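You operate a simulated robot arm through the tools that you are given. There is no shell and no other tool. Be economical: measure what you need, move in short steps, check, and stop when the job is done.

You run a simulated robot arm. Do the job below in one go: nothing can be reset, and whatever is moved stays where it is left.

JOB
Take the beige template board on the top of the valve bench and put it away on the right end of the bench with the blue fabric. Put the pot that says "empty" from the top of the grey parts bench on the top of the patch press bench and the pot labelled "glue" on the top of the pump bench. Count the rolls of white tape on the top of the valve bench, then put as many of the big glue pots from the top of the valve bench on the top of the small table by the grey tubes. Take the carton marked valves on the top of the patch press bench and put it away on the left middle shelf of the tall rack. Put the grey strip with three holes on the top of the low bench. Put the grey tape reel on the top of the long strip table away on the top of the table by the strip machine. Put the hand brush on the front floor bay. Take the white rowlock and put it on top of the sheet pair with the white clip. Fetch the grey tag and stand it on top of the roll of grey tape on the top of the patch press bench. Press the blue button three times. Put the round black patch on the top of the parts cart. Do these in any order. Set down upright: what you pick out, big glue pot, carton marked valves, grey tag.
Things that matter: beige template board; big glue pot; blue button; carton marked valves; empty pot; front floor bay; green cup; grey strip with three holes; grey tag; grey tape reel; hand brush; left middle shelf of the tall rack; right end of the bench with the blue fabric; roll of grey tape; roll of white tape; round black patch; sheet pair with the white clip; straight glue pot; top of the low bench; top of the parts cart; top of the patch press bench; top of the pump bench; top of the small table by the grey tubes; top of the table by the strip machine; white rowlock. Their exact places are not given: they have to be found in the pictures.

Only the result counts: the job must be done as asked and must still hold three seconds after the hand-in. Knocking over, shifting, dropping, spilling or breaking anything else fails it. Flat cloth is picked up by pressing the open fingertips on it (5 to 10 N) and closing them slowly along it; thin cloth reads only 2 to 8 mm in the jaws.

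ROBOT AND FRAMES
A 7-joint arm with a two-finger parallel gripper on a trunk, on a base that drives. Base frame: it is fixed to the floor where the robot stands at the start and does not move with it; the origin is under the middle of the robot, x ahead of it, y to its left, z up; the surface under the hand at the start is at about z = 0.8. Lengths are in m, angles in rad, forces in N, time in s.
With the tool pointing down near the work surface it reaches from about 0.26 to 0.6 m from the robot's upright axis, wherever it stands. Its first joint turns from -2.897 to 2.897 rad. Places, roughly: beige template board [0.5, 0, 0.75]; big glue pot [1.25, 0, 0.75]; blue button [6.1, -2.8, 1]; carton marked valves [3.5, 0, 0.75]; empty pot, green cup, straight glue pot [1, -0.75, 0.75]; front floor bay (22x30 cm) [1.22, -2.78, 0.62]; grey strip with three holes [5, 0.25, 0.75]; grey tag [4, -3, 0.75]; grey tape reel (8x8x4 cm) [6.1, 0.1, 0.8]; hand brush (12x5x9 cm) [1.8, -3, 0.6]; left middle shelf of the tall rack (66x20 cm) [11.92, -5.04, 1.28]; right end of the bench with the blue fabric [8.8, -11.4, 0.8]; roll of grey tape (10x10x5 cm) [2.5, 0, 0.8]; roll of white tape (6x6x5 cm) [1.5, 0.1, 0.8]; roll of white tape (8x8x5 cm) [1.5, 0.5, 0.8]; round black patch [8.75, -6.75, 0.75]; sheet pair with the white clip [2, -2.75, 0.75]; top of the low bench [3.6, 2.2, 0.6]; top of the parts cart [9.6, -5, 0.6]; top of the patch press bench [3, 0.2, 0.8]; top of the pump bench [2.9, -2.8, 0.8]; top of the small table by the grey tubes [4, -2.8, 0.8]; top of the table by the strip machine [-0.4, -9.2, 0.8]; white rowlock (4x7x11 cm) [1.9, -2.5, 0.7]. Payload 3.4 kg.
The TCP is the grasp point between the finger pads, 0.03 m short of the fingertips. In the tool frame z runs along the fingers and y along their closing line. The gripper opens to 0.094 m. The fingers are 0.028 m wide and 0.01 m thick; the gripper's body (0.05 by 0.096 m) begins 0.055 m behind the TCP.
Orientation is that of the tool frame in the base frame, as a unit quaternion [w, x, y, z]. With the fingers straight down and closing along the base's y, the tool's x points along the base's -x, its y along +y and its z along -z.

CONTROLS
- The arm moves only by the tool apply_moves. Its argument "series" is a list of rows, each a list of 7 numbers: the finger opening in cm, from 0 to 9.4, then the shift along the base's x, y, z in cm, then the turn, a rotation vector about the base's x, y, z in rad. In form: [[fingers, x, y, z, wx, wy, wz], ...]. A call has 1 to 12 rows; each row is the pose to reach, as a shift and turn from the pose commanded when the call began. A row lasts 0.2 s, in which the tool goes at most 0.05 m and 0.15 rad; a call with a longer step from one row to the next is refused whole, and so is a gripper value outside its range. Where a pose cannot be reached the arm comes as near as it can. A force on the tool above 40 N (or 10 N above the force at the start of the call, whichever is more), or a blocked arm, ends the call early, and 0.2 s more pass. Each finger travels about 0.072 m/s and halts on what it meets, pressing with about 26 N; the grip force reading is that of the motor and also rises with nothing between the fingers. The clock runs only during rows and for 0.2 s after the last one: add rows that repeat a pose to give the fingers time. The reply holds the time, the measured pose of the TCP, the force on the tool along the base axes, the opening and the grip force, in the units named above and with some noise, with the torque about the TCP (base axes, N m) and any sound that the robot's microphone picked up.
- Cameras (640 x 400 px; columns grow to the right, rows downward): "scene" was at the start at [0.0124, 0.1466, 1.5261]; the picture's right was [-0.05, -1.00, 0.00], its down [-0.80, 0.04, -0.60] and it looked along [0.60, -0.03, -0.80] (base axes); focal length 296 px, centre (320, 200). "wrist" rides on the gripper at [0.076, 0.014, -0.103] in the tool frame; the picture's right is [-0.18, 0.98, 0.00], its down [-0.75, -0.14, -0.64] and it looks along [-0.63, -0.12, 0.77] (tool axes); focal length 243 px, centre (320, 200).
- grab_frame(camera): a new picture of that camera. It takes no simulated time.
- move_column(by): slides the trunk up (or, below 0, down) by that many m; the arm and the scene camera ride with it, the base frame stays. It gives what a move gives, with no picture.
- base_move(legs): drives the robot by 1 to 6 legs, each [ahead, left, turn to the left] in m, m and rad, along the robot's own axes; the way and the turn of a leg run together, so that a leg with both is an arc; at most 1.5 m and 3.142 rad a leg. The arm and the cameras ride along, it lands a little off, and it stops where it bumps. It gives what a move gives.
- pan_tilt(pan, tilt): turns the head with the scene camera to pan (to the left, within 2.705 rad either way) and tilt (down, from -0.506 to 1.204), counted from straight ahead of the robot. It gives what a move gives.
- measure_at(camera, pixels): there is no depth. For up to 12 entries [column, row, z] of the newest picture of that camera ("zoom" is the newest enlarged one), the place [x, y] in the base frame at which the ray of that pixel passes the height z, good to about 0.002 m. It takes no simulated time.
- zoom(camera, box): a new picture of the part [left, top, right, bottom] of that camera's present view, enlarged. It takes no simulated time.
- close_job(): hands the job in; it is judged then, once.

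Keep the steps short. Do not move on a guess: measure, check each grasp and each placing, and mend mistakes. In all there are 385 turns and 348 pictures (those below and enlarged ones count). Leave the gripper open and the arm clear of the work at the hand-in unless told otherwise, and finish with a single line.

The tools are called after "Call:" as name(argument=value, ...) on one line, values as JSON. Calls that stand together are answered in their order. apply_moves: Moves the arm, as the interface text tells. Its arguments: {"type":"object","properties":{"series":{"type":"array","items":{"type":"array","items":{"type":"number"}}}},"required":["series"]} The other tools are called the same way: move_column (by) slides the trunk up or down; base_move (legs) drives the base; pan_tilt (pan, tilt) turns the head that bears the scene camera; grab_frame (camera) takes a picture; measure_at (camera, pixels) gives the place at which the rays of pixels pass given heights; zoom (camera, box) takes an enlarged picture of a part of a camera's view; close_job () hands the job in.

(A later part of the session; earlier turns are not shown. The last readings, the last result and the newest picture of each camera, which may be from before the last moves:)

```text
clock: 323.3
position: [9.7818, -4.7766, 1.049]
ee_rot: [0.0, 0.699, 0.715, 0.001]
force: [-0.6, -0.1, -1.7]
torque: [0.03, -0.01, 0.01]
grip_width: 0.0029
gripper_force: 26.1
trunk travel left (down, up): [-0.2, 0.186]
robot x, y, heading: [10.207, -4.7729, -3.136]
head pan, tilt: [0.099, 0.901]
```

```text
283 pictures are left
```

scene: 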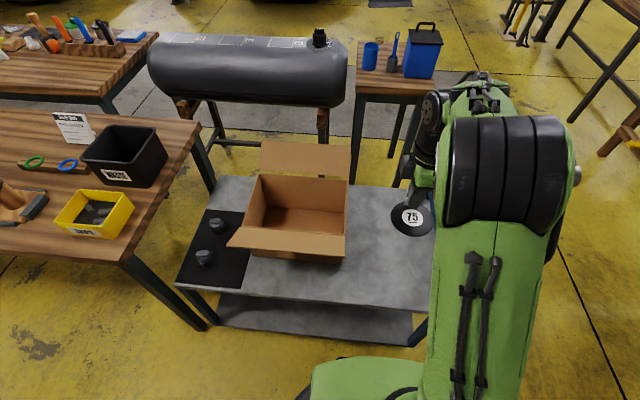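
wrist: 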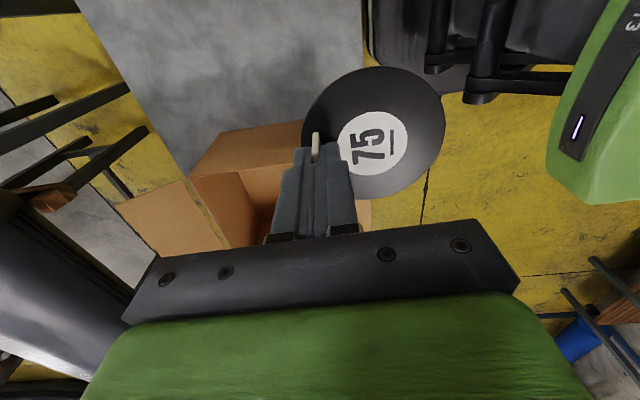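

Call:
move_column(by=-0.19)

Call:
apply_moves(series=[[0, -4, 0, 0, 0, 0, 0], [0, -8, 0, 0, 0, 0, 0], [0, -12, 0, 0, 0, 0, 0], [0, -13.5, 0, -3, 0, 0, 0], [0, -13.5, 0, -7, 0, 0, 0], [0, -13.5, 0, -11, 0, 0, 0], [0, -13.5, 0, -15, 0, 0, 0]])

Call:
grab_frame(camera="scene")

Call:
grab_frame(camera="wrist")

```text
clock: 325.4
position: [9.7829, -4.7768, 0.8587]
ee_rot: [0.0, 0.699, 0.715, 0.0]
force: [-1.1, -0.5, -0.6]
torque: [0.05, 0.0, 0.03]
grip_width: 0.0031
gripper_force: 26.5
trunk travel left (down, up): [-0.01, 0.376]
robot x, y, heading: [10.21, -4.7777, -3.14]
head pan, tilt: [0.099, 0.901]
```

```text
clock: 327.0
position: [9.6467, -4.7746, 0.7115]
ee_rot: [-0.001, 0.698, 0.717, 0.0]
force: [-0.1, 0.1, -0.8]
torque: [0.01, 0.05, -0.01]
grip_width: 0.0028
gripper_force: 26.5
trunk travel left (down, up): [-0.01, 0.376]
robot x, y, heading: [10.209, -4.7765, -3.14]
head pan, tilt: [0.099, 0.901]
```

```text
282 pictures are left
```

scene: 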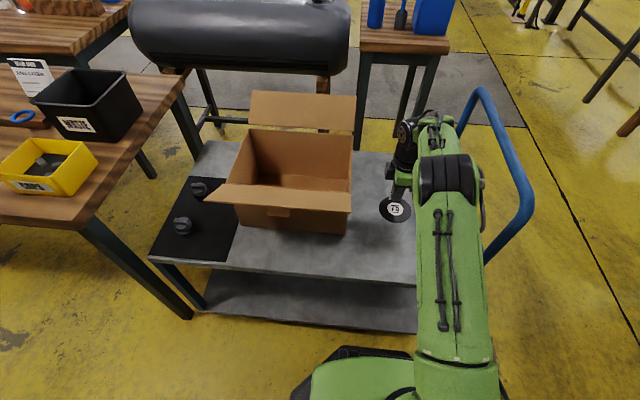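

```text
281 pictures are left
```

wrist: 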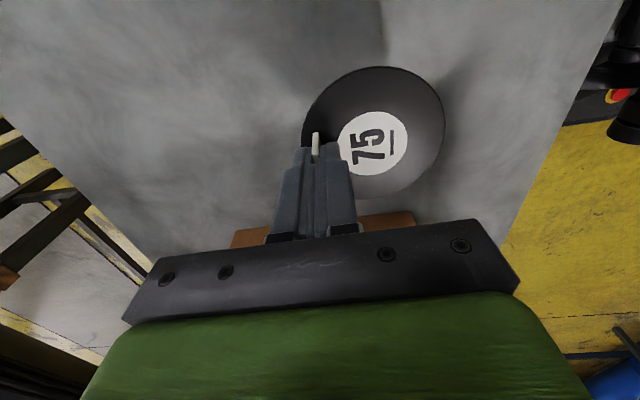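

Clear of carton and handle. Lower gently to contact.

Call:
apply_moves(series=[[0, 0, 0, -2, 0, 0, 0], [0, 0, 0, -4, 0, 0, 0], [0, 0, 0, -5.2, 0, 0, 0], [0, 0, 0, -6.2, 0, 0, 0], [0, 0, 0, -6.8, 0, 0, 0]])

Call:
grab_frame(camera="wrist")

```text
clock: 328.2
position: [9.6484, -4.7755, 0.6407]
ee_rot: [-0.001, 0.698, 0.716, 0.0]
force: [0.1, -0.5, 0.0]
torque: [0.0, -0.01, 0.02]
grip_width: 0.0026
gripper_force: 25.9
trunk travel left (down, up): [-0.01, 0.376]
robot x, y, heading: [10.2079, -4.7746, -3.142]
head pan, tilt: [0.099, 0.901]
```

```text
280 pictures are left
```

wrist: 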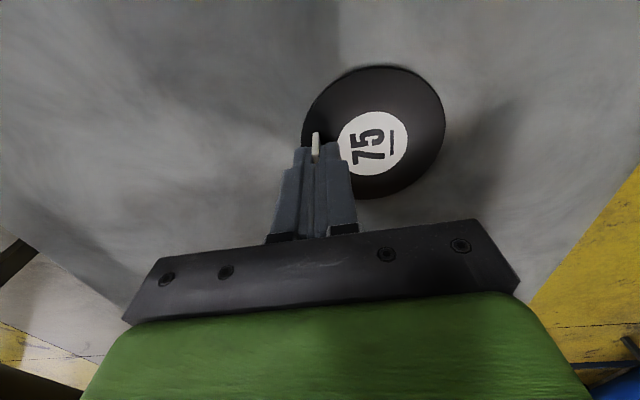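

Call:
apply_moves(series=[[0, 0, 0, -0.3, 0, 0, 0], [0, 0, 0, -0.6, 0, 0, 0], [0, 0, 0, -0.9, 0, 0, 0], [0, 0, 0, -0.9, 0, 0, 0]])

```text
clock: 329.2
position: [9.6474, -4.7764, 0.6336]
ee_rot: [-0.001, 0.698, 0.716, -0.002]
force: [-2.1, 0.8, 23.5]
torque: [0.04, -0.32, 0.01]
grip_width: 0.0028
gripper_force: 26.0
trunk travel left (down, up): [-0.01, 0.376]
robot x, y, heading: [10.2051, -4.7758, -3.14]
head pan, tilt: [0.099, 0.901]
```

Contact; release, rise and retract.

Call:
apply_moves(series=[[0, 0, 0, 0.4, 0, 0, 0], [2, 0, 0, 0.4, 0, 0, 0], [4, 0, 0, 0.4, 0, 0, 0], [5, 0, 0, 0.5, 0, 0, 0], [5, 0, 0, 2, 0, 0, 0], [5, 0, 0, 6, 0, 0, 0], [5, 0, 0, 10, 0, 0, 0], [5, 0, 0, 14, 0, 0, 0], [5, 0, 0, 18, 0, 0, 0], [5, 3, 0, 21, 0, 0, 0], [5, 6, 0, 24, 0, 0, 0], [5, 9, 0, 27, 0, 0, 0]])

Call:
grab_frame(camera="scene")

```text
clock: 331.8
position: [9.7406, -4.7763, 0.9029]
ee_rot: [-0.001, 0.699, 0.715, 0.0]
force: [-0.5, -0.1, -0.4]
torque: [-0.01, 0.0, -0.02]
grip_width: 0.05
gripper_force: 0.1
trunk travel left (down, up): [-0.01, 0.376]
robot x, y, heading: [10.2079, -4.7754, -3.137]
head pan, tilt: [0.099, 0.901]
```

```text
279 pictures are left
```

scene: 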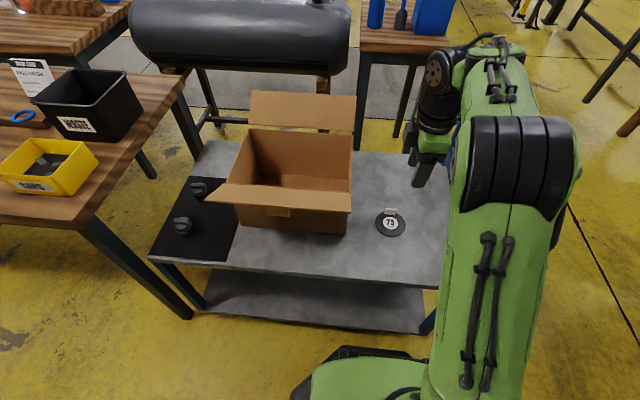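

Patch placed. Now go west along y≈-3.9 toward the tank with the blue button.

Call:
move_column(by=0.19)

Call:
base_move(legs=[[-0.25, 0, 0], [0, -0.86, 0], [1.4, 0, 0], [1.4, 0, 0], [1.4, 0, 0]])

Call:
pan_tilt(pan=-1.0, tilt=0.5)

Call:
grab_frame(camera="scene")

Call:
pan_tilt(pan=-0.1, tilt=0.45)

Call:
grab_frame(camera="scene")

```text
clock: 333.9
position: [9.74, -4.7761, 1.0925]
ee_rot: [0.0, 0.699, 0.716, 0.0]
force: [0.2, 0.1, -0.8]
torque: [0.01, -0.01, 0.01]
grip_width: 0.0501
gripper_force: 0.1
trunk travel left (down, up): [-0.2, 0.186]
robot x, y, heading: [10.2095, -4.7728, -3.138]
head pan, tilt: [0.099, 0.901]
```

```text
clock: 359.7
position: [5.7647, -3.8369, 1.0922]
ee_rot: [0.0, 0.715, 0.699, 0.001]
force: [-0.5, -0.1, -0.4]
torque: [0.0, 0.01, -0.02]
grip_width: 0.0499
gripper_force: 0.1
trunk travel left (down, up): [-0.2, 0.186]
robot x, y, heading: [6.2312, -3.86, 3.093]
head pan, tilt: [0.099, 0.901]
```

```text
clock: 361.0
position: [5.7636, -3.8385, 1.093]
ee_rot: [0.0, 0.715, 0.699, 0.0]
force: [0.1, 0.1, 0.0]
torque: [-0.01, 0.0, 0.01]
grip_width: 0.0501
gripper_force: 0.0
trunk travel left (down, up): [-0.2, 0.186]
robot x, y, heading: [6.2327, -3.8564, 3.093]
head pan, tilt: [-1.0, 0.499]
```

```text
278 pictures are left
```

scene: 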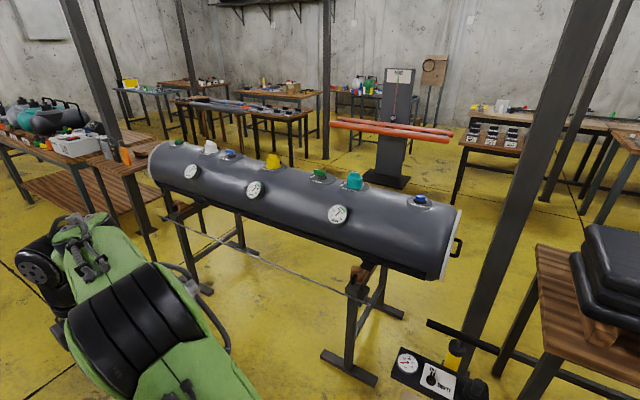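

```text
clock: 362.2
position: [5.7655, -3.837, 1.093]
ee_rot: [0.0, 0.715, 0.699, 0.0]
force: [0.3, -0.3, -0.2]
torque: [0.0, 0.0, 0.01]
grip_width: 0.0502
gripper_force: 0.1
trunk travel left (down, up): [-0.2, 0.186]
robot x, y, heading: [6.2333, -3.8569, 3.1]
head pan, tilt: [-0.099, 0.45]
```

```text
277 pictures are left
```

scene: 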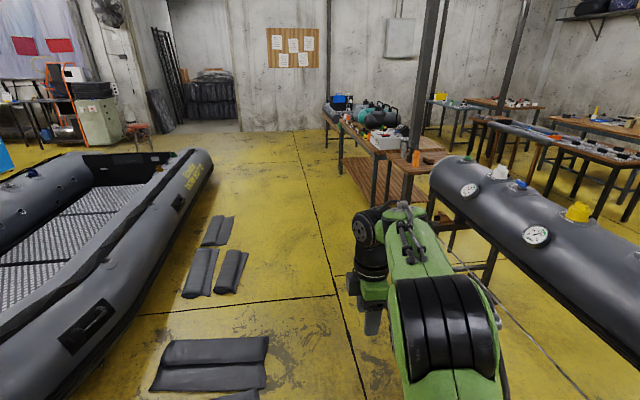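

Call:
pan_tilt(pan=-1.1, tilt=0.55)

Call:
zoom(camera="scene", box=[160, 100, 480, 260])

Call:
measure_at(camera="zoom", pixels=[[100, 90, 1.0], [320, 200, 1.0], [500, 200, 1.0]])

```text
clock: 363.5
position: [5.7652, -3.8378, 1.0924]
ee_rot: [0.001, 0.716, 0.699, -0.001]
force: [0.5, 0.9, 0.5]
torque: [-0.02, -0.02, 0.01]
grip_width: 0.0496
gripper_force: 0.1
trunk travel left (down, up): [-0.2, 0.186]
robot x, y, heading: [6.2311, -3.8597, 3.094]
head pan, tilt: [-1.1, 0.55]
```

```text
2.00 times, centred on (320, 180) of scene
```

zoom: 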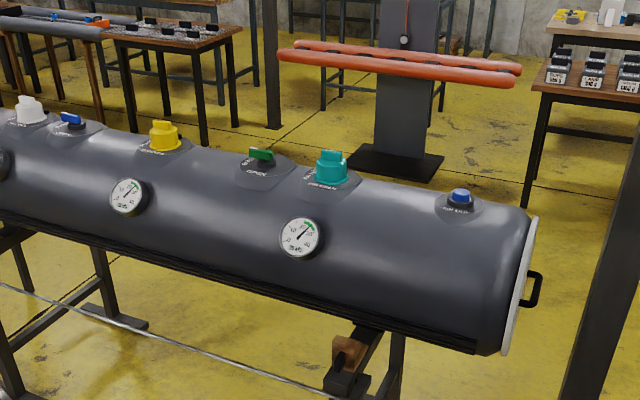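

```text
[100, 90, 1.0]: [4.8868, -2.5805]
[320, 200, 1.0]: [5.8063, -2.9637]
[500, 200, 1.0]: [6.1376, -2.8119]
```

Call:
grab_frame(camera="scene")

Call:
measure_at(camera="scene", pixels=[[390, 177, 1.0], [390, 177, 1.05]])

```text
275 pictures are left
```

scene: 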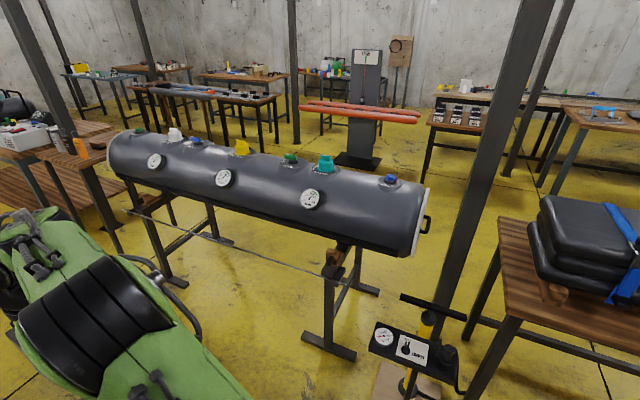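

```text
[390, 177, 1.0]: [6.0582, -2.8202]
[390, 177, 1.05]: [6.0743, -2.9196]
```

Right-hand blue dome is the button (the other blue is a tap). It's easier from the north aisle later. Drive west along the south side of this row while looking at the tables.

Call:
base_move(legs=[[0.6, -0.3, 0.047], [1.3, 0, 0]])

Call:
pan_tilt(pan=-0.7, tilt=0.6)

Call:
grab_frame(camera="scene")

Call:
pan_tilt(pan=0.1, tilt=0.6)

Call:
grab_frame(camera="scene")

```text
clock: 373.3
position: [3.8815, -3.5918, 1.0923]
ee_rot: [0.0, 0.688, 0.726, 0.0]
force: [-1.6, 0.2, -0.3]
torque: [0.01, 0.01, -0.01]
grip_width: 0.0501
gripper_force: 0.0
trunk travel left (down, up): [-0.2, 0.186]
robot x, y, heading: [4.3503, -3.5777, -3.112]
head pan, tilt: [-1.1, 0.55]
```

```text
clock: 374.1
position: [3.8822, -3.5922, 1.0925]
ee_rot: [0.0, 0.688, 0.726, 0.0]
force: [0.0, 0.4, 0.0]
torque: [0.01, 0.0, 0.0]
grip_width: 0.0498
gripper_force: 0.2
trunk travel left (down, up): [-0.2, 0.186]
robot x, y, heading: [4.3509, -3.5788, -3.111]
head pan, tilt: [-0.7, 0.6]
```

```text
274 pictures are left
```

scene: 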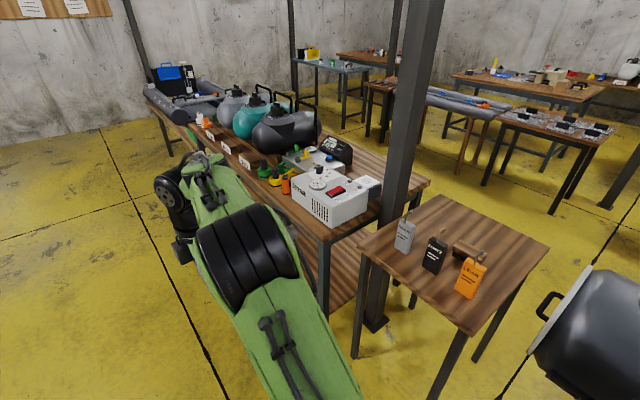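

```text
clock: 375.3
position: [3.8823, -3.5914, 1.0928]
ee_rot: [-0.001, 0.688, 0.726, 0.0]
force: [-0.4, 0.4, -0.3]
torque: [0.05, -0.01, -0.04]
grip_width: 0.0502
gripper_force: 0.1
trunk travel left (down, up): [-0.2, 0.186]
robot x, y, heading: [4.3489, -3.5773, -3.106]
head pan, tilt: [0.099, 0.6]
```

```text
273 pictures are left
```

scene: 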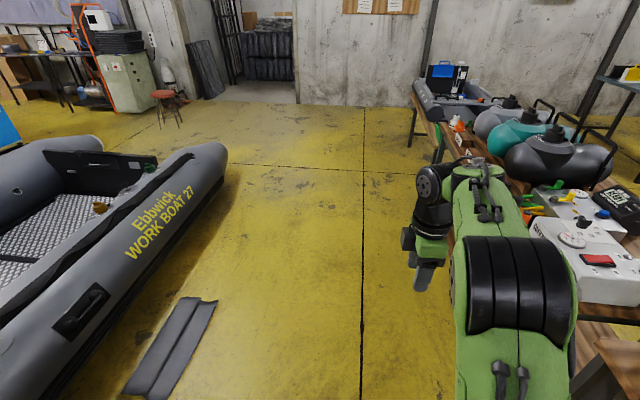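

Call:
pan_tilt(pan=-1.0, tilt=0.75)

Call:
zoom(camera="scene", box=[200, 120, 440, 270])

Call:
grab_frame(camera="scene")

```text
clock: 376.6
position: [3.882, -3.5919, 1.0924]
ee_rot: [0.0, 0.688, 0.726, 0.0]
force: [-0.3, -0.5, -0.6]
torque: [-0.02, -0.01, 0.0]
grip_width: 0.0499
gripper_force: 0.0
trunk travel left (down, up): [-0.2, 0.186]
robot x, y, heading: [4.3468, -3.5749, -3.11]
head pan, tilt: [-1.0, 0.75]
```

```text
2.67 times, centred on (320, 195) of scene
```

zoom: 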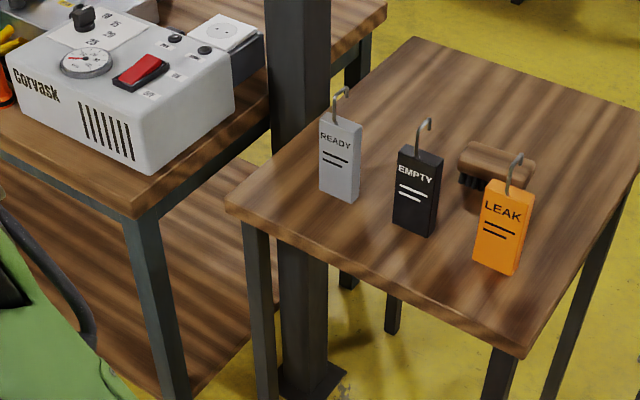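

```text
271 pictures are left
```

scene: 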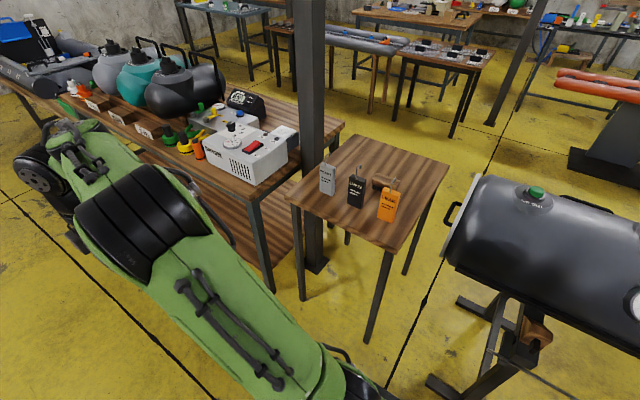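

Call:
measure_at(camera="scene", pixels=[[286, 196, 0.8], [351, 135, 0.8], [449, 162, 0.8], [397, 252, 0.8], [321, 190, 0.8], [334, 195, 0.8], [348, 201, 0.8], [362, 207, 0.8], [378, 217, 0.8], [393, 222, 0.8], [373, 182, 0.8], [400, 190, 0.8]])

Call:
measure_at(camera="scene", pixels=[[315, 270, 0], [302, 300, 0], [270, 290, 0], [345, 245, 0], [367, 342, 0], [460, 310, 0], [450, 390, 0]])

```text
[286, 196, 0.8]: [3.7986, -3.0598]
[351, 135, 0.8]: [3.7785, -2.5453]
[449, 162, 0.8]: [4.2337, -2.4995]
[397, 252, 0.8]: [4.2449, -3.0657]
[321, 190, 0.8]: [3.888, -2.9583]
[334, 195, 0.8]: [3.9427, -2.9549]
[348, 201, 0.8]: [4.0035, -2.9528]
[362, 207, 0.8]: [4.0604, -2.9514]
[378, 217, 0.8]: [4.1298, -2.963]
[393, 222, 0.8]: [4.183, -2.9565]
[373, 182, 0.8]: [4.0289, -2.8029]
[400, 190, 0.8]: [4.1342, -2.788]
```

```text
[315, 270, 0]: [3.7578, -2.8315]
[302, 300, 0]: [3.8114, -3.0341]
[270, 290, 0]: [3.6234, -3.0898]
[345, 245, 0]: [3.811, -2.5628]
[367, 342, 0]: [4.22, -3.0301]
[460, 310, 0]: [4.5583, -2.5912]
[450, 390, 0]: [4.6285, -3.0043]
```

Call:
base_move(legs=[[0, 0, -1.6]])

Call:
pan_tilt(pan=0.4, tilt=0.8)

Call:
grab_frame(camera="scene")

```text
clock: 380.9
position: [4.357, -3.1089, 1.0925]
ee_rot: [0.001, 1.0, 0.003, 0.0]
force: [-0.4, -0.3, -0.5]
torque: [-0.01, 0.01, 0.01]
grip_width: 0.0502
gripper_force: 0.0
trunk travel left (down, up): [-0.2, 0.186]
robot x, y, heading: [4.3477, -3.5771, 1.554]
head pan, tilt: [-1.0, 0.75]
```

```text
clock: 382.4
position: [4.357, -3.109, 1.0917]
ee_rot: [0.0, 1.0, 0.002, 0.001]
force: [0.3, -0.8, 0.0]
torque: [0.0, 0.0, -0.01]
grip_width: 0.05
gripper_force: 0.0
trunk travel left (down, up): [-0.2, 0.186]
robot x, y, heading: [4.3504, -3.5755, 1.555]
head pan, tilt: [0.4, 0.799]
```

```text
270 pictures are left
```

scene: 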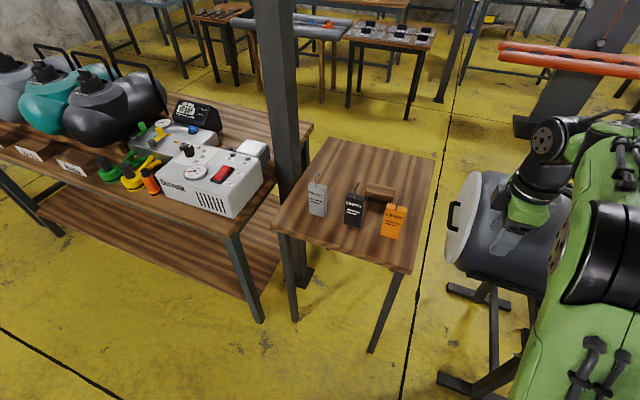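

Call:
base_move(legs=[[0, 0.36, 0.015], [0.15, 0, 0]])

Call:
pan_tilt(pan=0.1, tilt=0.9)

Call:
zoom(camera="scene", box=[200, 120, 440, 270])

Call:
grab_frame(camera="wrist")

```text
clock: 385.7
position: [3.9897, -2.9558, 1.0915]
ee_rot: [0.001, 1.0, 0.013, 0.0]
force: [0.0, 0.7, -0.7]
torque: [0.02, -0.03, 0.01]
grip_width: 0.0501
gripper_force: 0.1
trunk travel left (down, up): [-0.2, 0.186]
robot x, y, heading: [3.9924, -3.4247, 1.576]
head pan, tilt: [0.4, 0.799]
```

```text
clock: 386.5
position: [3.9904, -2.9579, 1.0931]
ee_rot: [0.001, 1.0, 0.014, 0.0]
force: [-0.6, 0.2, 0.9]
torque: [0.0, -0.05, -0.01]
grip_width: 0.0501
gripper_force: 0.0
trunk travel left (down, up): [-0.2, 0.186]
robot x, y, heading: [3.9893, -3.4237, 1.574]
head pan, tilt: [0.099, 0.901]
```

```text
2.67 times, centred on (320, 195) of scene
```

zoom: 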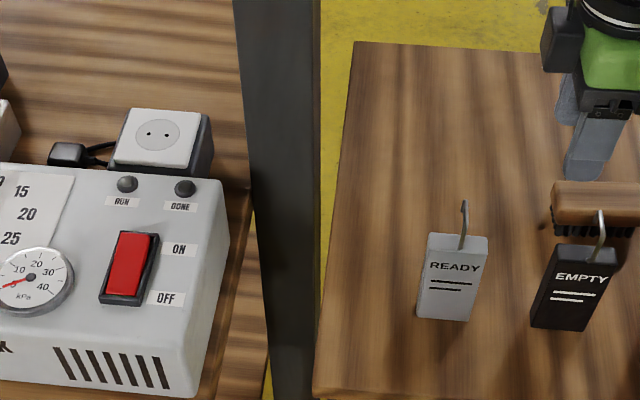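

```text
268 pictures are left
```

wrist: 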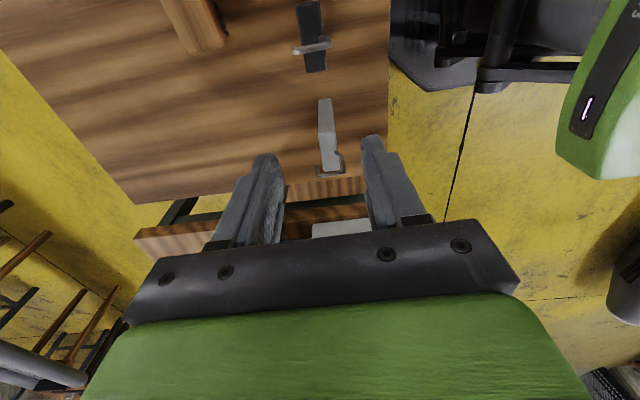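

Call:
measure_at(camera="zoom", pixels=[[418, 317, 0.8], [469, 321, 0.8], [428, 251, 0.86], [428, 251, 0.87], [428, 251, 0.88], [481, 256, 0.87], [428, 234, 0.87], [487, 237, 0.87], [465, 202, 0.91], [462, 249, 0.87], [532, 326, 0.8], [584, 331, 0.8]])

Call:
zoom(camera="wrist", box=[270, 80, 390, 190])

```text
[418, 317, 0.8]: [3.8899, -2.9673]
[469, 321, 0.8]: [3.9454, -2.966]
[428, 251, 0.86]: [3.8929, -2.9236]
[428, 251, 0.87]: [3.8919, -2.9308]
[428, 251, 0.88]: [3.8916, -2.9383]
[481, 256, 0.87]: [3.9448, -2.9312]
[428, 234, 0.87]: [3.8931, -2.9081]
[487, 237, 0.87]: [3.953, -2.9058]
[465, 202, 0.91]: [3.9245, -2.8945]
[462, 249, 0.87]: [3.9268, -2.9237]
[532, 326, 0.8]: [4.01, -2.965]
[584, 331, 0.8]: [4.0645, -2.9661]
```

```text
3.64 times, centred on (330, 135) of wrist
```

zoom: 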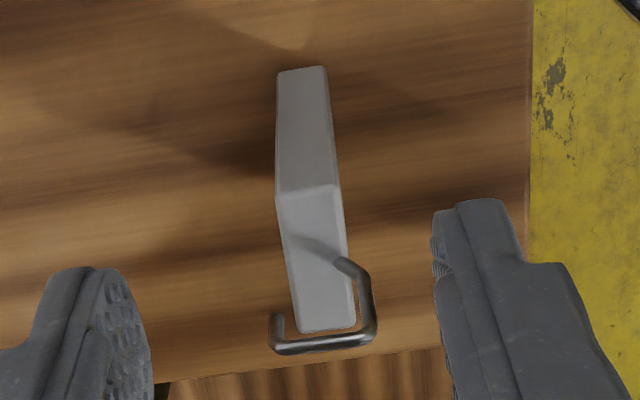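

Call:
measure_at(camera="wrist", pixels=[[317.9, 133.6, 0.92], [335.5, 131.7, 0.92], [339.9, 170.2, 0.92], [324.5, 171.5, 0.92], [317.9, 133.6, 0.88], [335.5, 131.7, 0.88], [339.9, 170.2, 0.88], [324.5, 171.5, 0.88], [317.9, 100.7, 0.8], [331.4, 98.7, 0.8]])

```text
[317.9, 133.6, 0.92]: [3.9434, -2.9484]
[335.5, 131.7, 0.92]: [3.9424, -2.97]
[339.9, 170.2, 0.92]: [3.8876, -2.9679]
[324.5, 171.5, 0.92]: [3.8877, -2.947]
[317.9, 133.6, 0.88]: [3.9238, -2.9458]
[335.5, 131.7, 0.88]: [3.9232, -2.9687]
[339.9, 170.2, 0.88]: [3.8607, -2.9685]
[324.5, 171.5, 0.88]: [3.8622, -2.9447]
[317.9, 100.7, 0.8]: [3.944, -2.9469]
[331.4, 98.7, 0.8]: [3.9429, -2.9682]
```

Grey tag: 5.5×2.1×12 cm block standing at (3.9155,-2.958), with a hook on top that would meet the palm. I'll grasp it by its width with the fingers tilted forward. First turn the tool back and pull south.

Call:
apply_moves(series=[[9.4, -1, -1, 0, 0, 0, -0.14], [9.4, -2, -2, 0, 0, 0, -0.28], [9.4, -3, -3, 0, 0, 0, -0.42], [9.4, -4, -4, 0, 0, 0, -0.56], [9.4, -5, -5, 0, 0, 0, -0.7], [9.4, -6, -6, 0, 0, 0, -0.84], [9.4, -7, -7, 0, 0, 0, -0.98], [9.4, -7.5, -8, 0, 0, 0, -1.12], [9.4, -7.5, -9, 0, 0, 0, -1.26], [9.4, -7.5, -10, 0, 0, 0, -1.4], [9.4, -7.5, -11, 0, 0, 0, -1.54], [9.4, -7.5, -11, 0, 0, 0, -1.597]])

Call:
apply_moves(series=[[9.4, 0, 0, -1, 0.14, 0, 0], [9.4, 0, -1, -2, 0.28, 0, 0], [9.4, 0, -1, -4, 0.42, 0, 0], [9.4, 0, -1, -6, 0.56, 0, 0], [9.4, 0, -1, -8, 0.7, 0, 0], [9.4, 0, -1, -10, 0.84, 0, 0], [9.4, 0, -1, -12, 0.95, 0, 0]])

Call:
grab_frame(camera="wrist")

Call:
grab_frame(camera="scene")

```text
clock: 389.1
position: [3.9157, -3.0681, 1.0919]
ee_rot: [0.0, -0.707, 0.708, 0.0]
force: [-1.1, -0.6, -0.2]
torque: [0.01, 0.04, -0.02]
grip_width: 0.0941
gripper_force: 0.0
trunk travel left (down, up): [-0.2, 0.186]
robot x, y, heading: [3.9954, -3.4275, 1.572]
head pan, tilt: [0.099, 0.901]
```

```text
clock: 390.7
position: [3.8829, -3.0364, 1.0303]
ee_rot: [-0.312, 0.634, -0.634, -0.313]
force: [0.0, 0.5, 0.9]
torque: [0.01, -0.01, -0.01]
grip_width: 0.0939
gripper_force: 0.0
out of reach, approached as far as the arm can: row 5, 6, 7
trunk travel left (down, up): [-0.2, 0.186]
robot x, y, heading: [3.9903, -3.4232, 1.576]
head pan, tilt: [0.099, 0.901]
```

```text
266 pictures are left
```

wrist: 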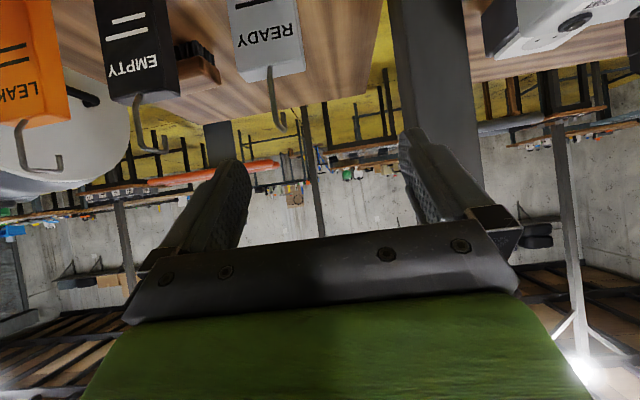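

```text
265 pictures are left
```

scene: 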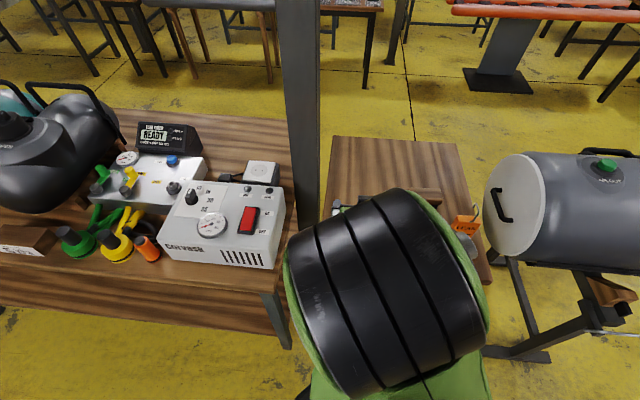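

Call:
base_move(legs=[[-0.2, 0, 0]])

Call:
apply_moves(series=[[9.4, 1.5, 1.5, -2, 0, 0, 0], [9.4, 3.2, 4, -5, 0, 0, 0], [9.4, 3.2, 7, -7.5, 0, 0, 0], [9.4, 3.2, 9, -10.5, 0, 0, 0], [9.4, 3.2, 11, -13, 0, 0, 0]])

Call:
grab_frame(camera="wrist")

Call:
grab_frame(camera="scene")

```text
clock: 392.3
position: [3.8855, -3.2353, 1.0305]
ee_rot: [0.313, -0.634, 0.636, 0.311]
force: [-0.5, 0.5, 0.3]
torque: [-0.01, 0.0, -0.01]
grip_width: 0.0942
gripper_force: 0.1
trunk travel left (down, up): [-0.2, 0.186]
robot x, y, heading: [3.9903, -3.618, 1.57]
head pan, tilt: [0.099, 0.901]
```

```text
clock: 393.5
position: [3.9172, -3.1228, 0.9]
ee_rot: [0.313, -0.634, 0.636, 0.311]
force: [0.4, 0.4, 0.7]
torque: [-0.05, 0.0, 0.0]
grip_width: 0.0941
gripper_force: 0.0
trunk travel left (down, up): [-0.2, 0.186]
robot x, y, heading: [3.9944, -3.6221, 1.575]
head pan, tilt: [0.099, 0.901]
```

```text
264 pictures are left
```

wrist: 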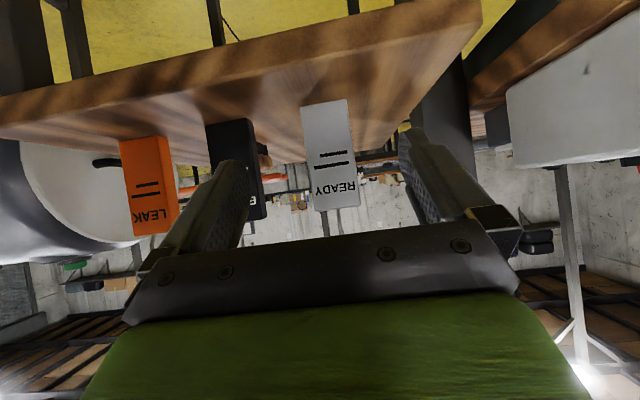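

```text
263 pictures are left
```

scene: 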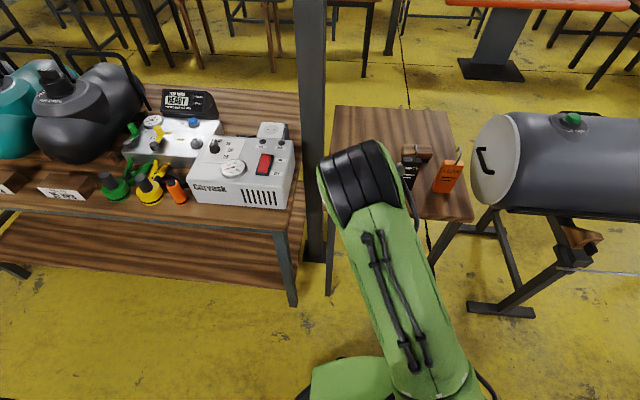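

Tag is centred between the fingers. Advance, then close.

Call:
apply_moves(series=[[9.4, 0, 4, -1, 0, 0, 0], [9.4, 0, 8, -2, 0, 0, 0], [9.4, 0, 12, -2.5, 0, 0, 0], [9.4, 0, 15, -2.8, 0, 0, 0], [9.4, 0, 16.5, -2.8, 0, 0, 0], [9.4, 0, 16.5, -2.8, 0, 0, 0]])

Call:
grab_frame(camera="wrist")

```text
clock: 394.9
position: [3.9183, -2.9566, 0.8703]
ee_rot: [0.313, -0.634, 0.635, 0.311]
force: [-0.1, -0.3, -0.3]
torque: [-0.04, 0.0, 0.01]
grip_width: 0.0939
gripper_force: 0.0
trunk travel left (down, up): [-0.2, 0.186]
robot x, y, heading: [3.9935, -3.6203, 1.572]
head pan, tilt: [0.099, 0.901]
```

```text
262 pictures are left
```

wrist: 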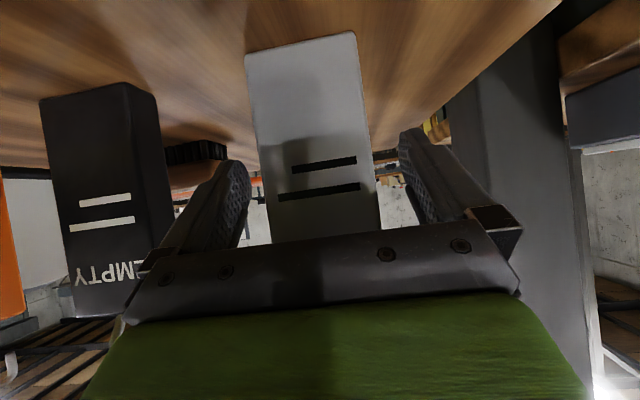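

Call:
apply_moves(series=[[7, 0, 0, 0, 0, 0, 0], [5.5, 0, 0, 0, 0, 0, 0], [4.5, 0, 0, 0, 0, 0, 0], [4, 0, 0, 0, 0, 0, 0], [4, 0, 0, 0, 0, 0, 0], [4, 0, 0, 1, 0, 0, 0], [4, 0, 0, 3, 0, 0, 0], [4, 0, 0, 6, 0, 0, 0], [4, 0, 0, 10, 0, 0, 0], [4, 0, -2, 14, 0, 0, 0], [4, 0, -5, 17, 0, 0, 0]])

Call:
grab_frame(camera="wrist")

Call:
grab_frame(camera="scene")

```text
clock: 397.3
position: [3.9175, -3.0094, 1.0418]
ee_rot: [0.313, -0.634, 0.635, 0.312]
force: [0.4, -0.5, -0.9]
torque: [0.04, 0.0, 0.01]
grip_width: 0.0598
gripper_force: 25.9
trunk travel left (down, up): [-0.2, 0.186]
robot x, y, heading: [3.9964, -3.6212, 1.568]
head pan, tilt: [0.099, 0.901]
```

```text
261 pictures are left
```

wrist: 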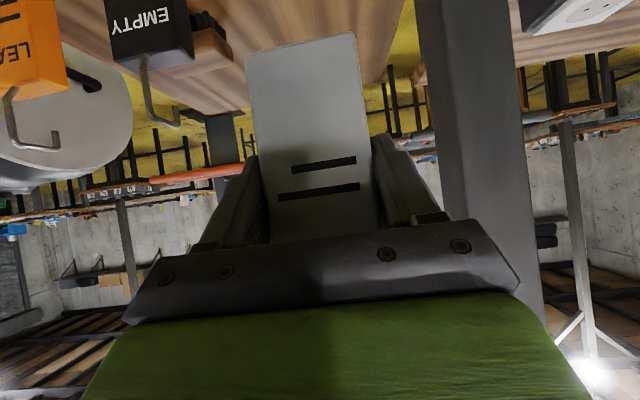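

```text
260 pictures are left
```

scene: 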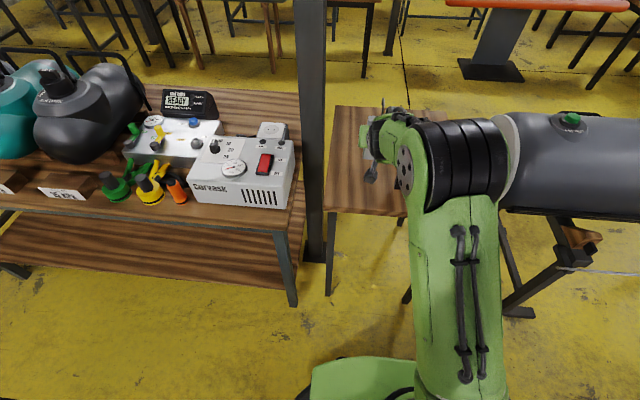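

Tag held. Drive: west along the south side, then north past the west ends of the benches.

Call:
base_move(legs=[[-0.06, 0, 0], [0, 0, 1.572], [1.4, 0, 0], [1.4, 0, 0], [1.15, 0, 0]])

Call:
pan_tilt(pan=-1.4, tilt=0.6)

Call:
grab_frame(camera="scene")

```text
clock: 420.9
position: [-0.5947, -3.6696, 1.0414]
ee_rot: [-0.007, 0.898, -0.012, -0.44]
force: [0.0, -0.4, -1.5]
torque: [0.01, 0.03, 0.03]
grip_width: 0.0599
gripper_force: 26.2
trunk travel left (down, up): [-0.2, 0.186]
robot x, y, heading: [0.0224, -3.6071, 3.114]
head pan, tilt: [0.099, 0.901]
```

```text
clock: 422.5
position: [-0.594, -3.6706, 1.0417]
ee_rot: [-0.007, 0.897, -0.013, -0.441]
force: [0.7, 0.1, -1.2]
torque: [-0.06, -0.02, -0.01]
grip_width: 0.0598
gripper_force: 25.9
trunk travel left (down, up): [-0.2, 0.186]
robot x, y, heading: [0.0182, -3.6088, 3.118]
head pan, tilt: [-1.4, 0.6]
```

```text
259 pictures are left
```

scene: 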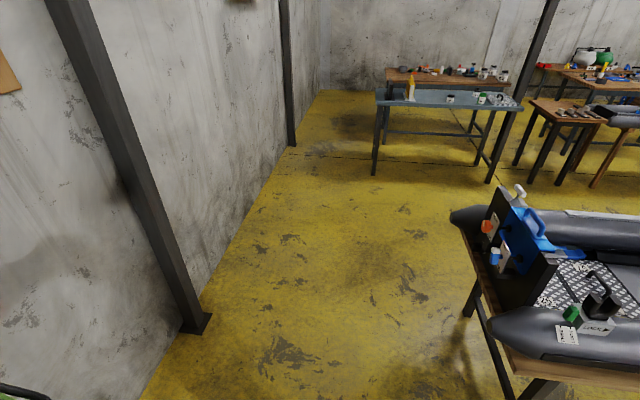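

Call:
measure_at(camera="scene", pixels=[[210, 318, 0], [297, 146, 0], [470, 312, 0], [375, 175, 0], [450, 215, 1.0], [490, 325, 0.9], [320, 92, 0]])

```text
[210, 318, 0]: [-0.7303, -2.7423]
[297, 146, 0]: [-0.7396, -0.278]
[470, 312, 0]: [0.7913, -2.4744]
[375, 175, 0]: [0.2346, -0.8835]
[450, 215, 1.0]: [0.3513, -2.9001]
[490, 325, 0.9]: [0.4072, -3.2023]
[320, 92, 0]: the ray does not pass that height
```

Call:
base_move(legs=[[0, 0, -1.547], [0.0, 0.3, 0], [1.4, 0, 0], [1.4, 0, 0], [1.4, 0, 0]])

Call:
pan_tilt(pan=0.0, tilt=0.5)

Call:
grab_frame(camera="scene")

```text
clock: 447.9
position: [-0.3126, 1.1782, 1.0418]
ee_rot: [0.314, -0.63, 0.64, 0.309]
force: [0.1, -0.8, -1.1]
torque: [0.03, -0.01, -0.02]
grip_width: 0.0596
gripper_force: 26.1
trunk travel left (down, up): [-0.2, 0.186]
robot x, y, heading: [-0.2467, 0.5645, 1.561]
head pan, tilt: [-1.4, 0.6]
```

```text
clock: 449.4
position: [-0.3137, 1.1789, 1.0417]
ee_rot: [0.315, -0.63, 0.64, 0.308]
force: [-0.4, -0.5, -1.4]
torque: [-0.01, 0.0, 0.01]
grip_width: 0.0599
gripper_force: 25.7
trunk travel left (down, up): [-0.2, 0.186]
robot x, y, heading: [-0.2452, 0.5665, 1.557]
head pan, tilt: [0.0, 0.499]
```

```text
258 pictures are left
```

scene: 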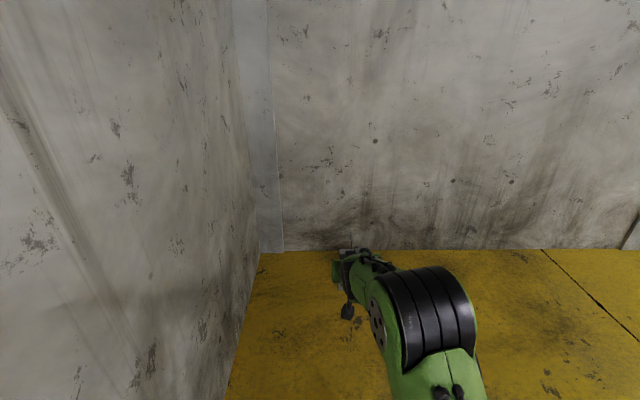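

Call:
base_move(legs=[[0.62, 0, 0], [0, 0, -1.557], [1.0, 0, 0]])

Call:
pan_tilt(pan=-0.35, tilt=0.5)

Call:
grab_frame(camera="scene")

```text
clock: 461.5
position: [1.3746, 1.2856, 1.0419]
ee_rot: [0.441, -0.001, 0.898, 0.0]
force: [0.0, 0.9, -0.5]
torque: [0.01, 0.01, -0.03]
grip_width: 0.0598
gripper_force: 25.7
trunk travel left (down, up): [-0.2, 0.186]
robot x, y, heading: [0.7622, 1.2027, 0.005]
head pan, tilt: [0.0, 0.499]
```

```text
clock: 462.4
position: [1.3734, 1.285, 1.0417]
ee_rot: [0.441, -0.001, 0.898, 0.0]
force: [-0.2, -0.3, -0.5]
torque: [0.01, 0.02, 0.0]
grip_width: 0.0596
gripper_force: 25.4
trunk travel left (down, up): [-0.2, 0.186]
robot x, y, heading: [0.7594, 1.2062, 0.002]
head pan, tilt: [-0.351, 0.499]
```

```text
257 pictures are left
```

scene: 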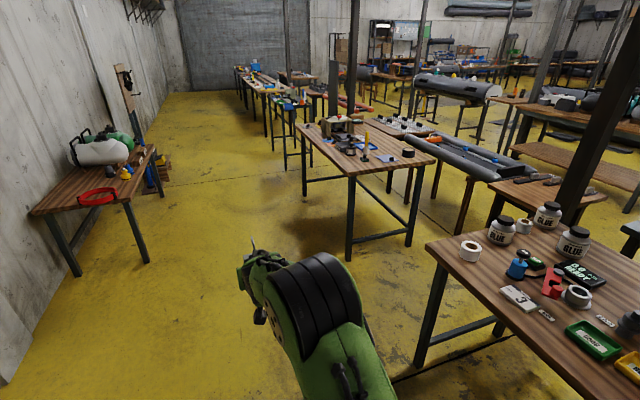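

Call:
zoom(camera="scene", box=[440, 180, 640, 320])

Call:
zoom(camera="scene", box=[280, 90, 450, 200])

Call:
measure_at(camera="scene", pixels=[[297, 125, 0.8], [352, 178, 0.8], [437, 157, 0.8], [358, 119, 0.8], [427, 245, 0.8], [348, 262, 0], [304, 197, 0], [75, 275, 0], [407, 152, 0.8], [425, 157, 0.8]])

```text
2.86 times, centred on (540, 250) of scene
```

zoom: 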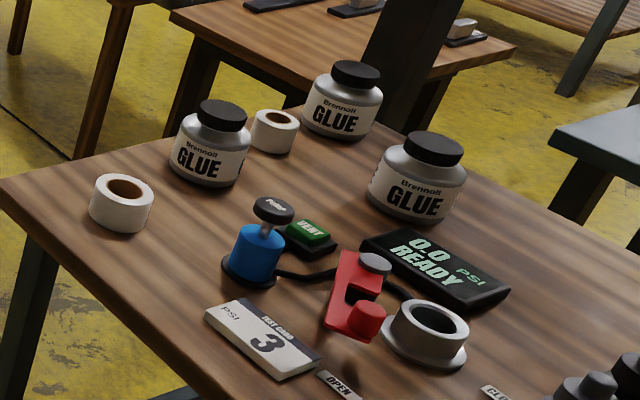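

```text
3.64 times, centred on (365, 145) of scene
```

zoom: 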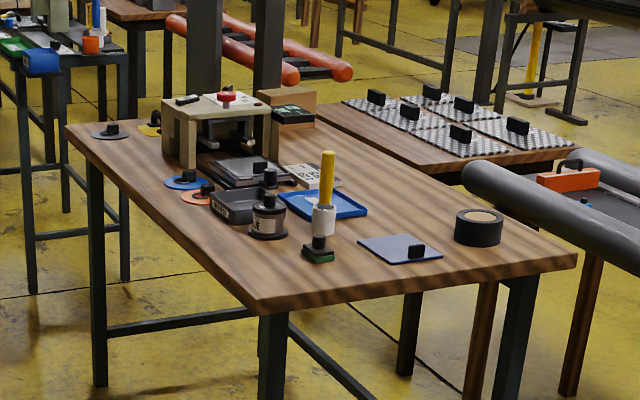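

```text
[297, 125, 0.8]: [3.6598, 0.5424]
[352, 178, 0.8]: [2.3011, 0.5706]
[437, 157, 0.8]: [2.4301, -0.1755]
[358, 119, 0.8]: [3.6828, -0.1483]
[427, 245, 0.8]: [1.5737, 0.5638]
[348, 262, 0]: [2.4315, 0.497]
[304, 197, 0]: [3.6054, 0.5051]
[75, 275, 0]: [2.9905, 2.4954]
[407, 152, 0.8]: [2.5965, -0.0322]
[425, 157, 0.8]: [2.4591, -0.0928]
```

Exactly two white rolls → two big glue pots. I need to judge my base size before entering the 0.73 m gap between valve and patch press benches.

Call:
pan_tilt(pan=1.2, tilt=1.2)

Call:
grab_frame(camera="scene")

Call:
pan_tilt(pan=2.6, tilt=1.2)

Call:
grab_frame(camera="scene")

```text
clock: 464.0
position: [1.3739, 1.2848, 1.0424]
ee_rot: [0.44, -0.001, 0.898, 0.0]
force: [0.1, -1.2, -0.6]
torque: [-0.03, 0.0, 0.0]
grip_width: 0.06
gripper_force: 26.2
trunk travel left (down, up): [-0.2, 0.186]
robot x, y, heading: [0.7637, 1.2086, 0.011]
head pan, tilt: [1.201, 1.201]
```

```text
254 pictures are left
```

scene: 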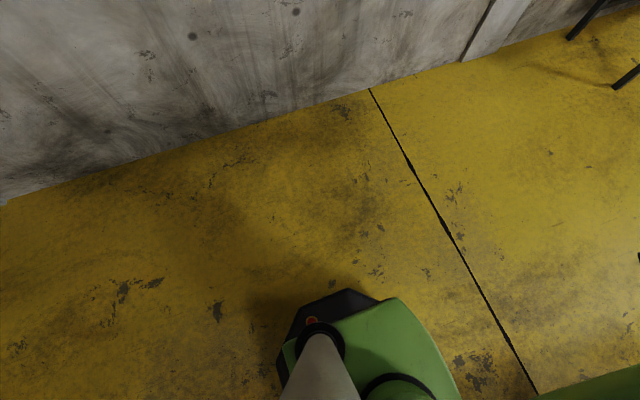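

```text
clock: 465.5
position: [1.3739, 1.2841, 1.0417]
ee_rot: [0.44, 0.0, 0.898, 0.0]
force: [0.5, -0.6, -1.3]
torque: [-0.01, -0.02, 0.0]
grip_width: 0.0598
gripper_force: 25.8
trunk travel left (down, up): [-0.2, 0.186]
robot x, y, heading: [0.7589, 1.2064, 0.009]
head pan, tilt: [2.601, 1.201]
```

```text
253 pictures are left
```

scene: 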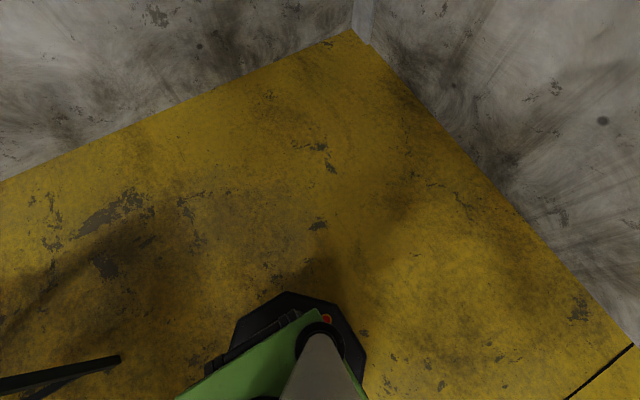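

Call:
measure_at(camera="scene", pixels=[[235, 320, 0.3], [285, 292, 0.3], [340, 310, 0.3], [365, 350, 0.3], [205, 368, 0.3], [235, 320, 0.1], [285, 292, 0.1], [340, 310, 0.1], [365, 350, 0.1], [205, 368, 0.1]])

```text
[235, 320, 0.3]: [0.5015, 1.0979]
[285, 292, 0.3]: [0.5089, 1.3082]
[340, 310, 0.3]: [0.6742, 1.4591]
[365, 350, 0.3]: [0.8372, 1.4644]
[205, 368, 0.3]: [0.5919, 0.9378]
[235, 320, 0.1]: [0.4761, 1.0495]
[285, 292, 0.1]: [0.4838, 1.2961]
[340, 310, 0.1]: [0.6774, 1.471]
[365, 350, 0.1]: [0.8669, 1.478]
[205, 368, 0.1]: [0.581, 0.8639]
```

Base half-width ≈0.27 m, so the gap is passable with ~9 cm each side. Raise the trunk, go to x≈1.96 and look before entering.

Call:
move_column(by=0.15)

Call:
base_move(legs=[[1.2, 0, -0.008]])

Call:
pan_tilt(pan=-1.2, tilt=0.9)

Call:
grab_frame(camera="scene")

```text
clock: 467.3
position: [1.3734, 1.2856, 1.1913]
ee_rot: [0.441, -0.001, 0.897, 0.0]
force: [0.6, -0.1, 0.2]
torque: [0.0, 0.0, -0.02]
grip_width: 0.0599
gripper_force: 26.0
trunk travel left (down, up): [-0.35, 0.036]
robot x, y, heading: [0.7605, 1.207, 0.009]
head pan, tilt: [2.601, 1.201]
```

```text
clock: 473.4
position: [2.5814, 1.2993, 1.1913]
ee_rot: [0.44, -0.002, 0.898, 0.0]
force: [-0.9, 0.0, -0.9]
torque: [0.06, 0.02, 0.0]
grip_width: 0.0598
gripper_force: 26.1
trunk travel left (down, up): [-0.35, 0.036]
robot x, y, heading: [1.9688, 1.2193, 0.012]
head pan, tilt: [2.601, 1.201]
```

```text
clock: 476.5
position: [2.5804, 1.2989, 1.1918]
ee_rot: [0.44, -0.002, 0.898, 0.0]
force: [-0.5, -0.5, -0.7]
torque: [0.05, -0.01, -0.01]
grip_width: 0.0598
gripper_force: 26.4
trunk travel left (down, up): [-0.35, 0.036]
robot x, y, heading: [1.9673, 1.2171, 0.012]
head pan, tilt: [-1.201, 0.901]
```

```text
252 pictures are left
```

scene: 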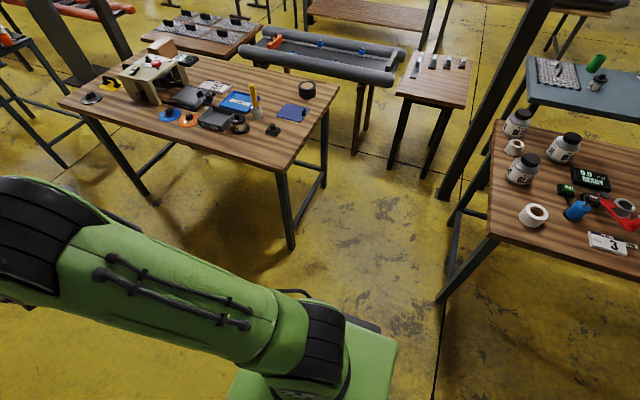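

Call:
measure_at(camera="scene", pixels=[[292, 250, 0], [324, 187, 0], [441, 300, 0], [492, 235, 0.8], [490, 122, 0.8], [292, 167, 0.8], [340, 86, 0.8], [308, 83, 0.85], [391, 167, 0], [442, 198, 0], [424, 178, 0]])

Call:
zoom(camera="scene", box=[150, 40, 350, 165])

```text
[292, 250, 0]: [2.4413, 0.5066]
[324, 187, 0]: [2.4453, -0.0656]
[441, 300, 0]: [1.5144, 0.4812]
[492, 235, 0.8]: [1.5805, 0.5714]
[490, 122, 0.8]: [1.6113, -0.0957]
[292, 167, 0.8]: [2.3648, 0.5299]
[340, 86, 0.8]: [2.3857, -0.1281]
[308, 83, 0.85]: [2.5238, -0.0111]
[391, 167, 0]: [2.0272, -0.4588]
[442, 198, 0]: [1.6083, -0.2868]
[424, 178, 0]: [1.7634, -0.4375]
```

```text
3.20 times, centred on (250, 102) of scene
```

zoom: 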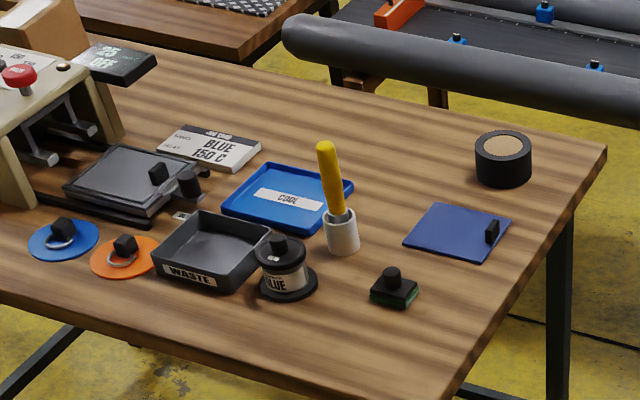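

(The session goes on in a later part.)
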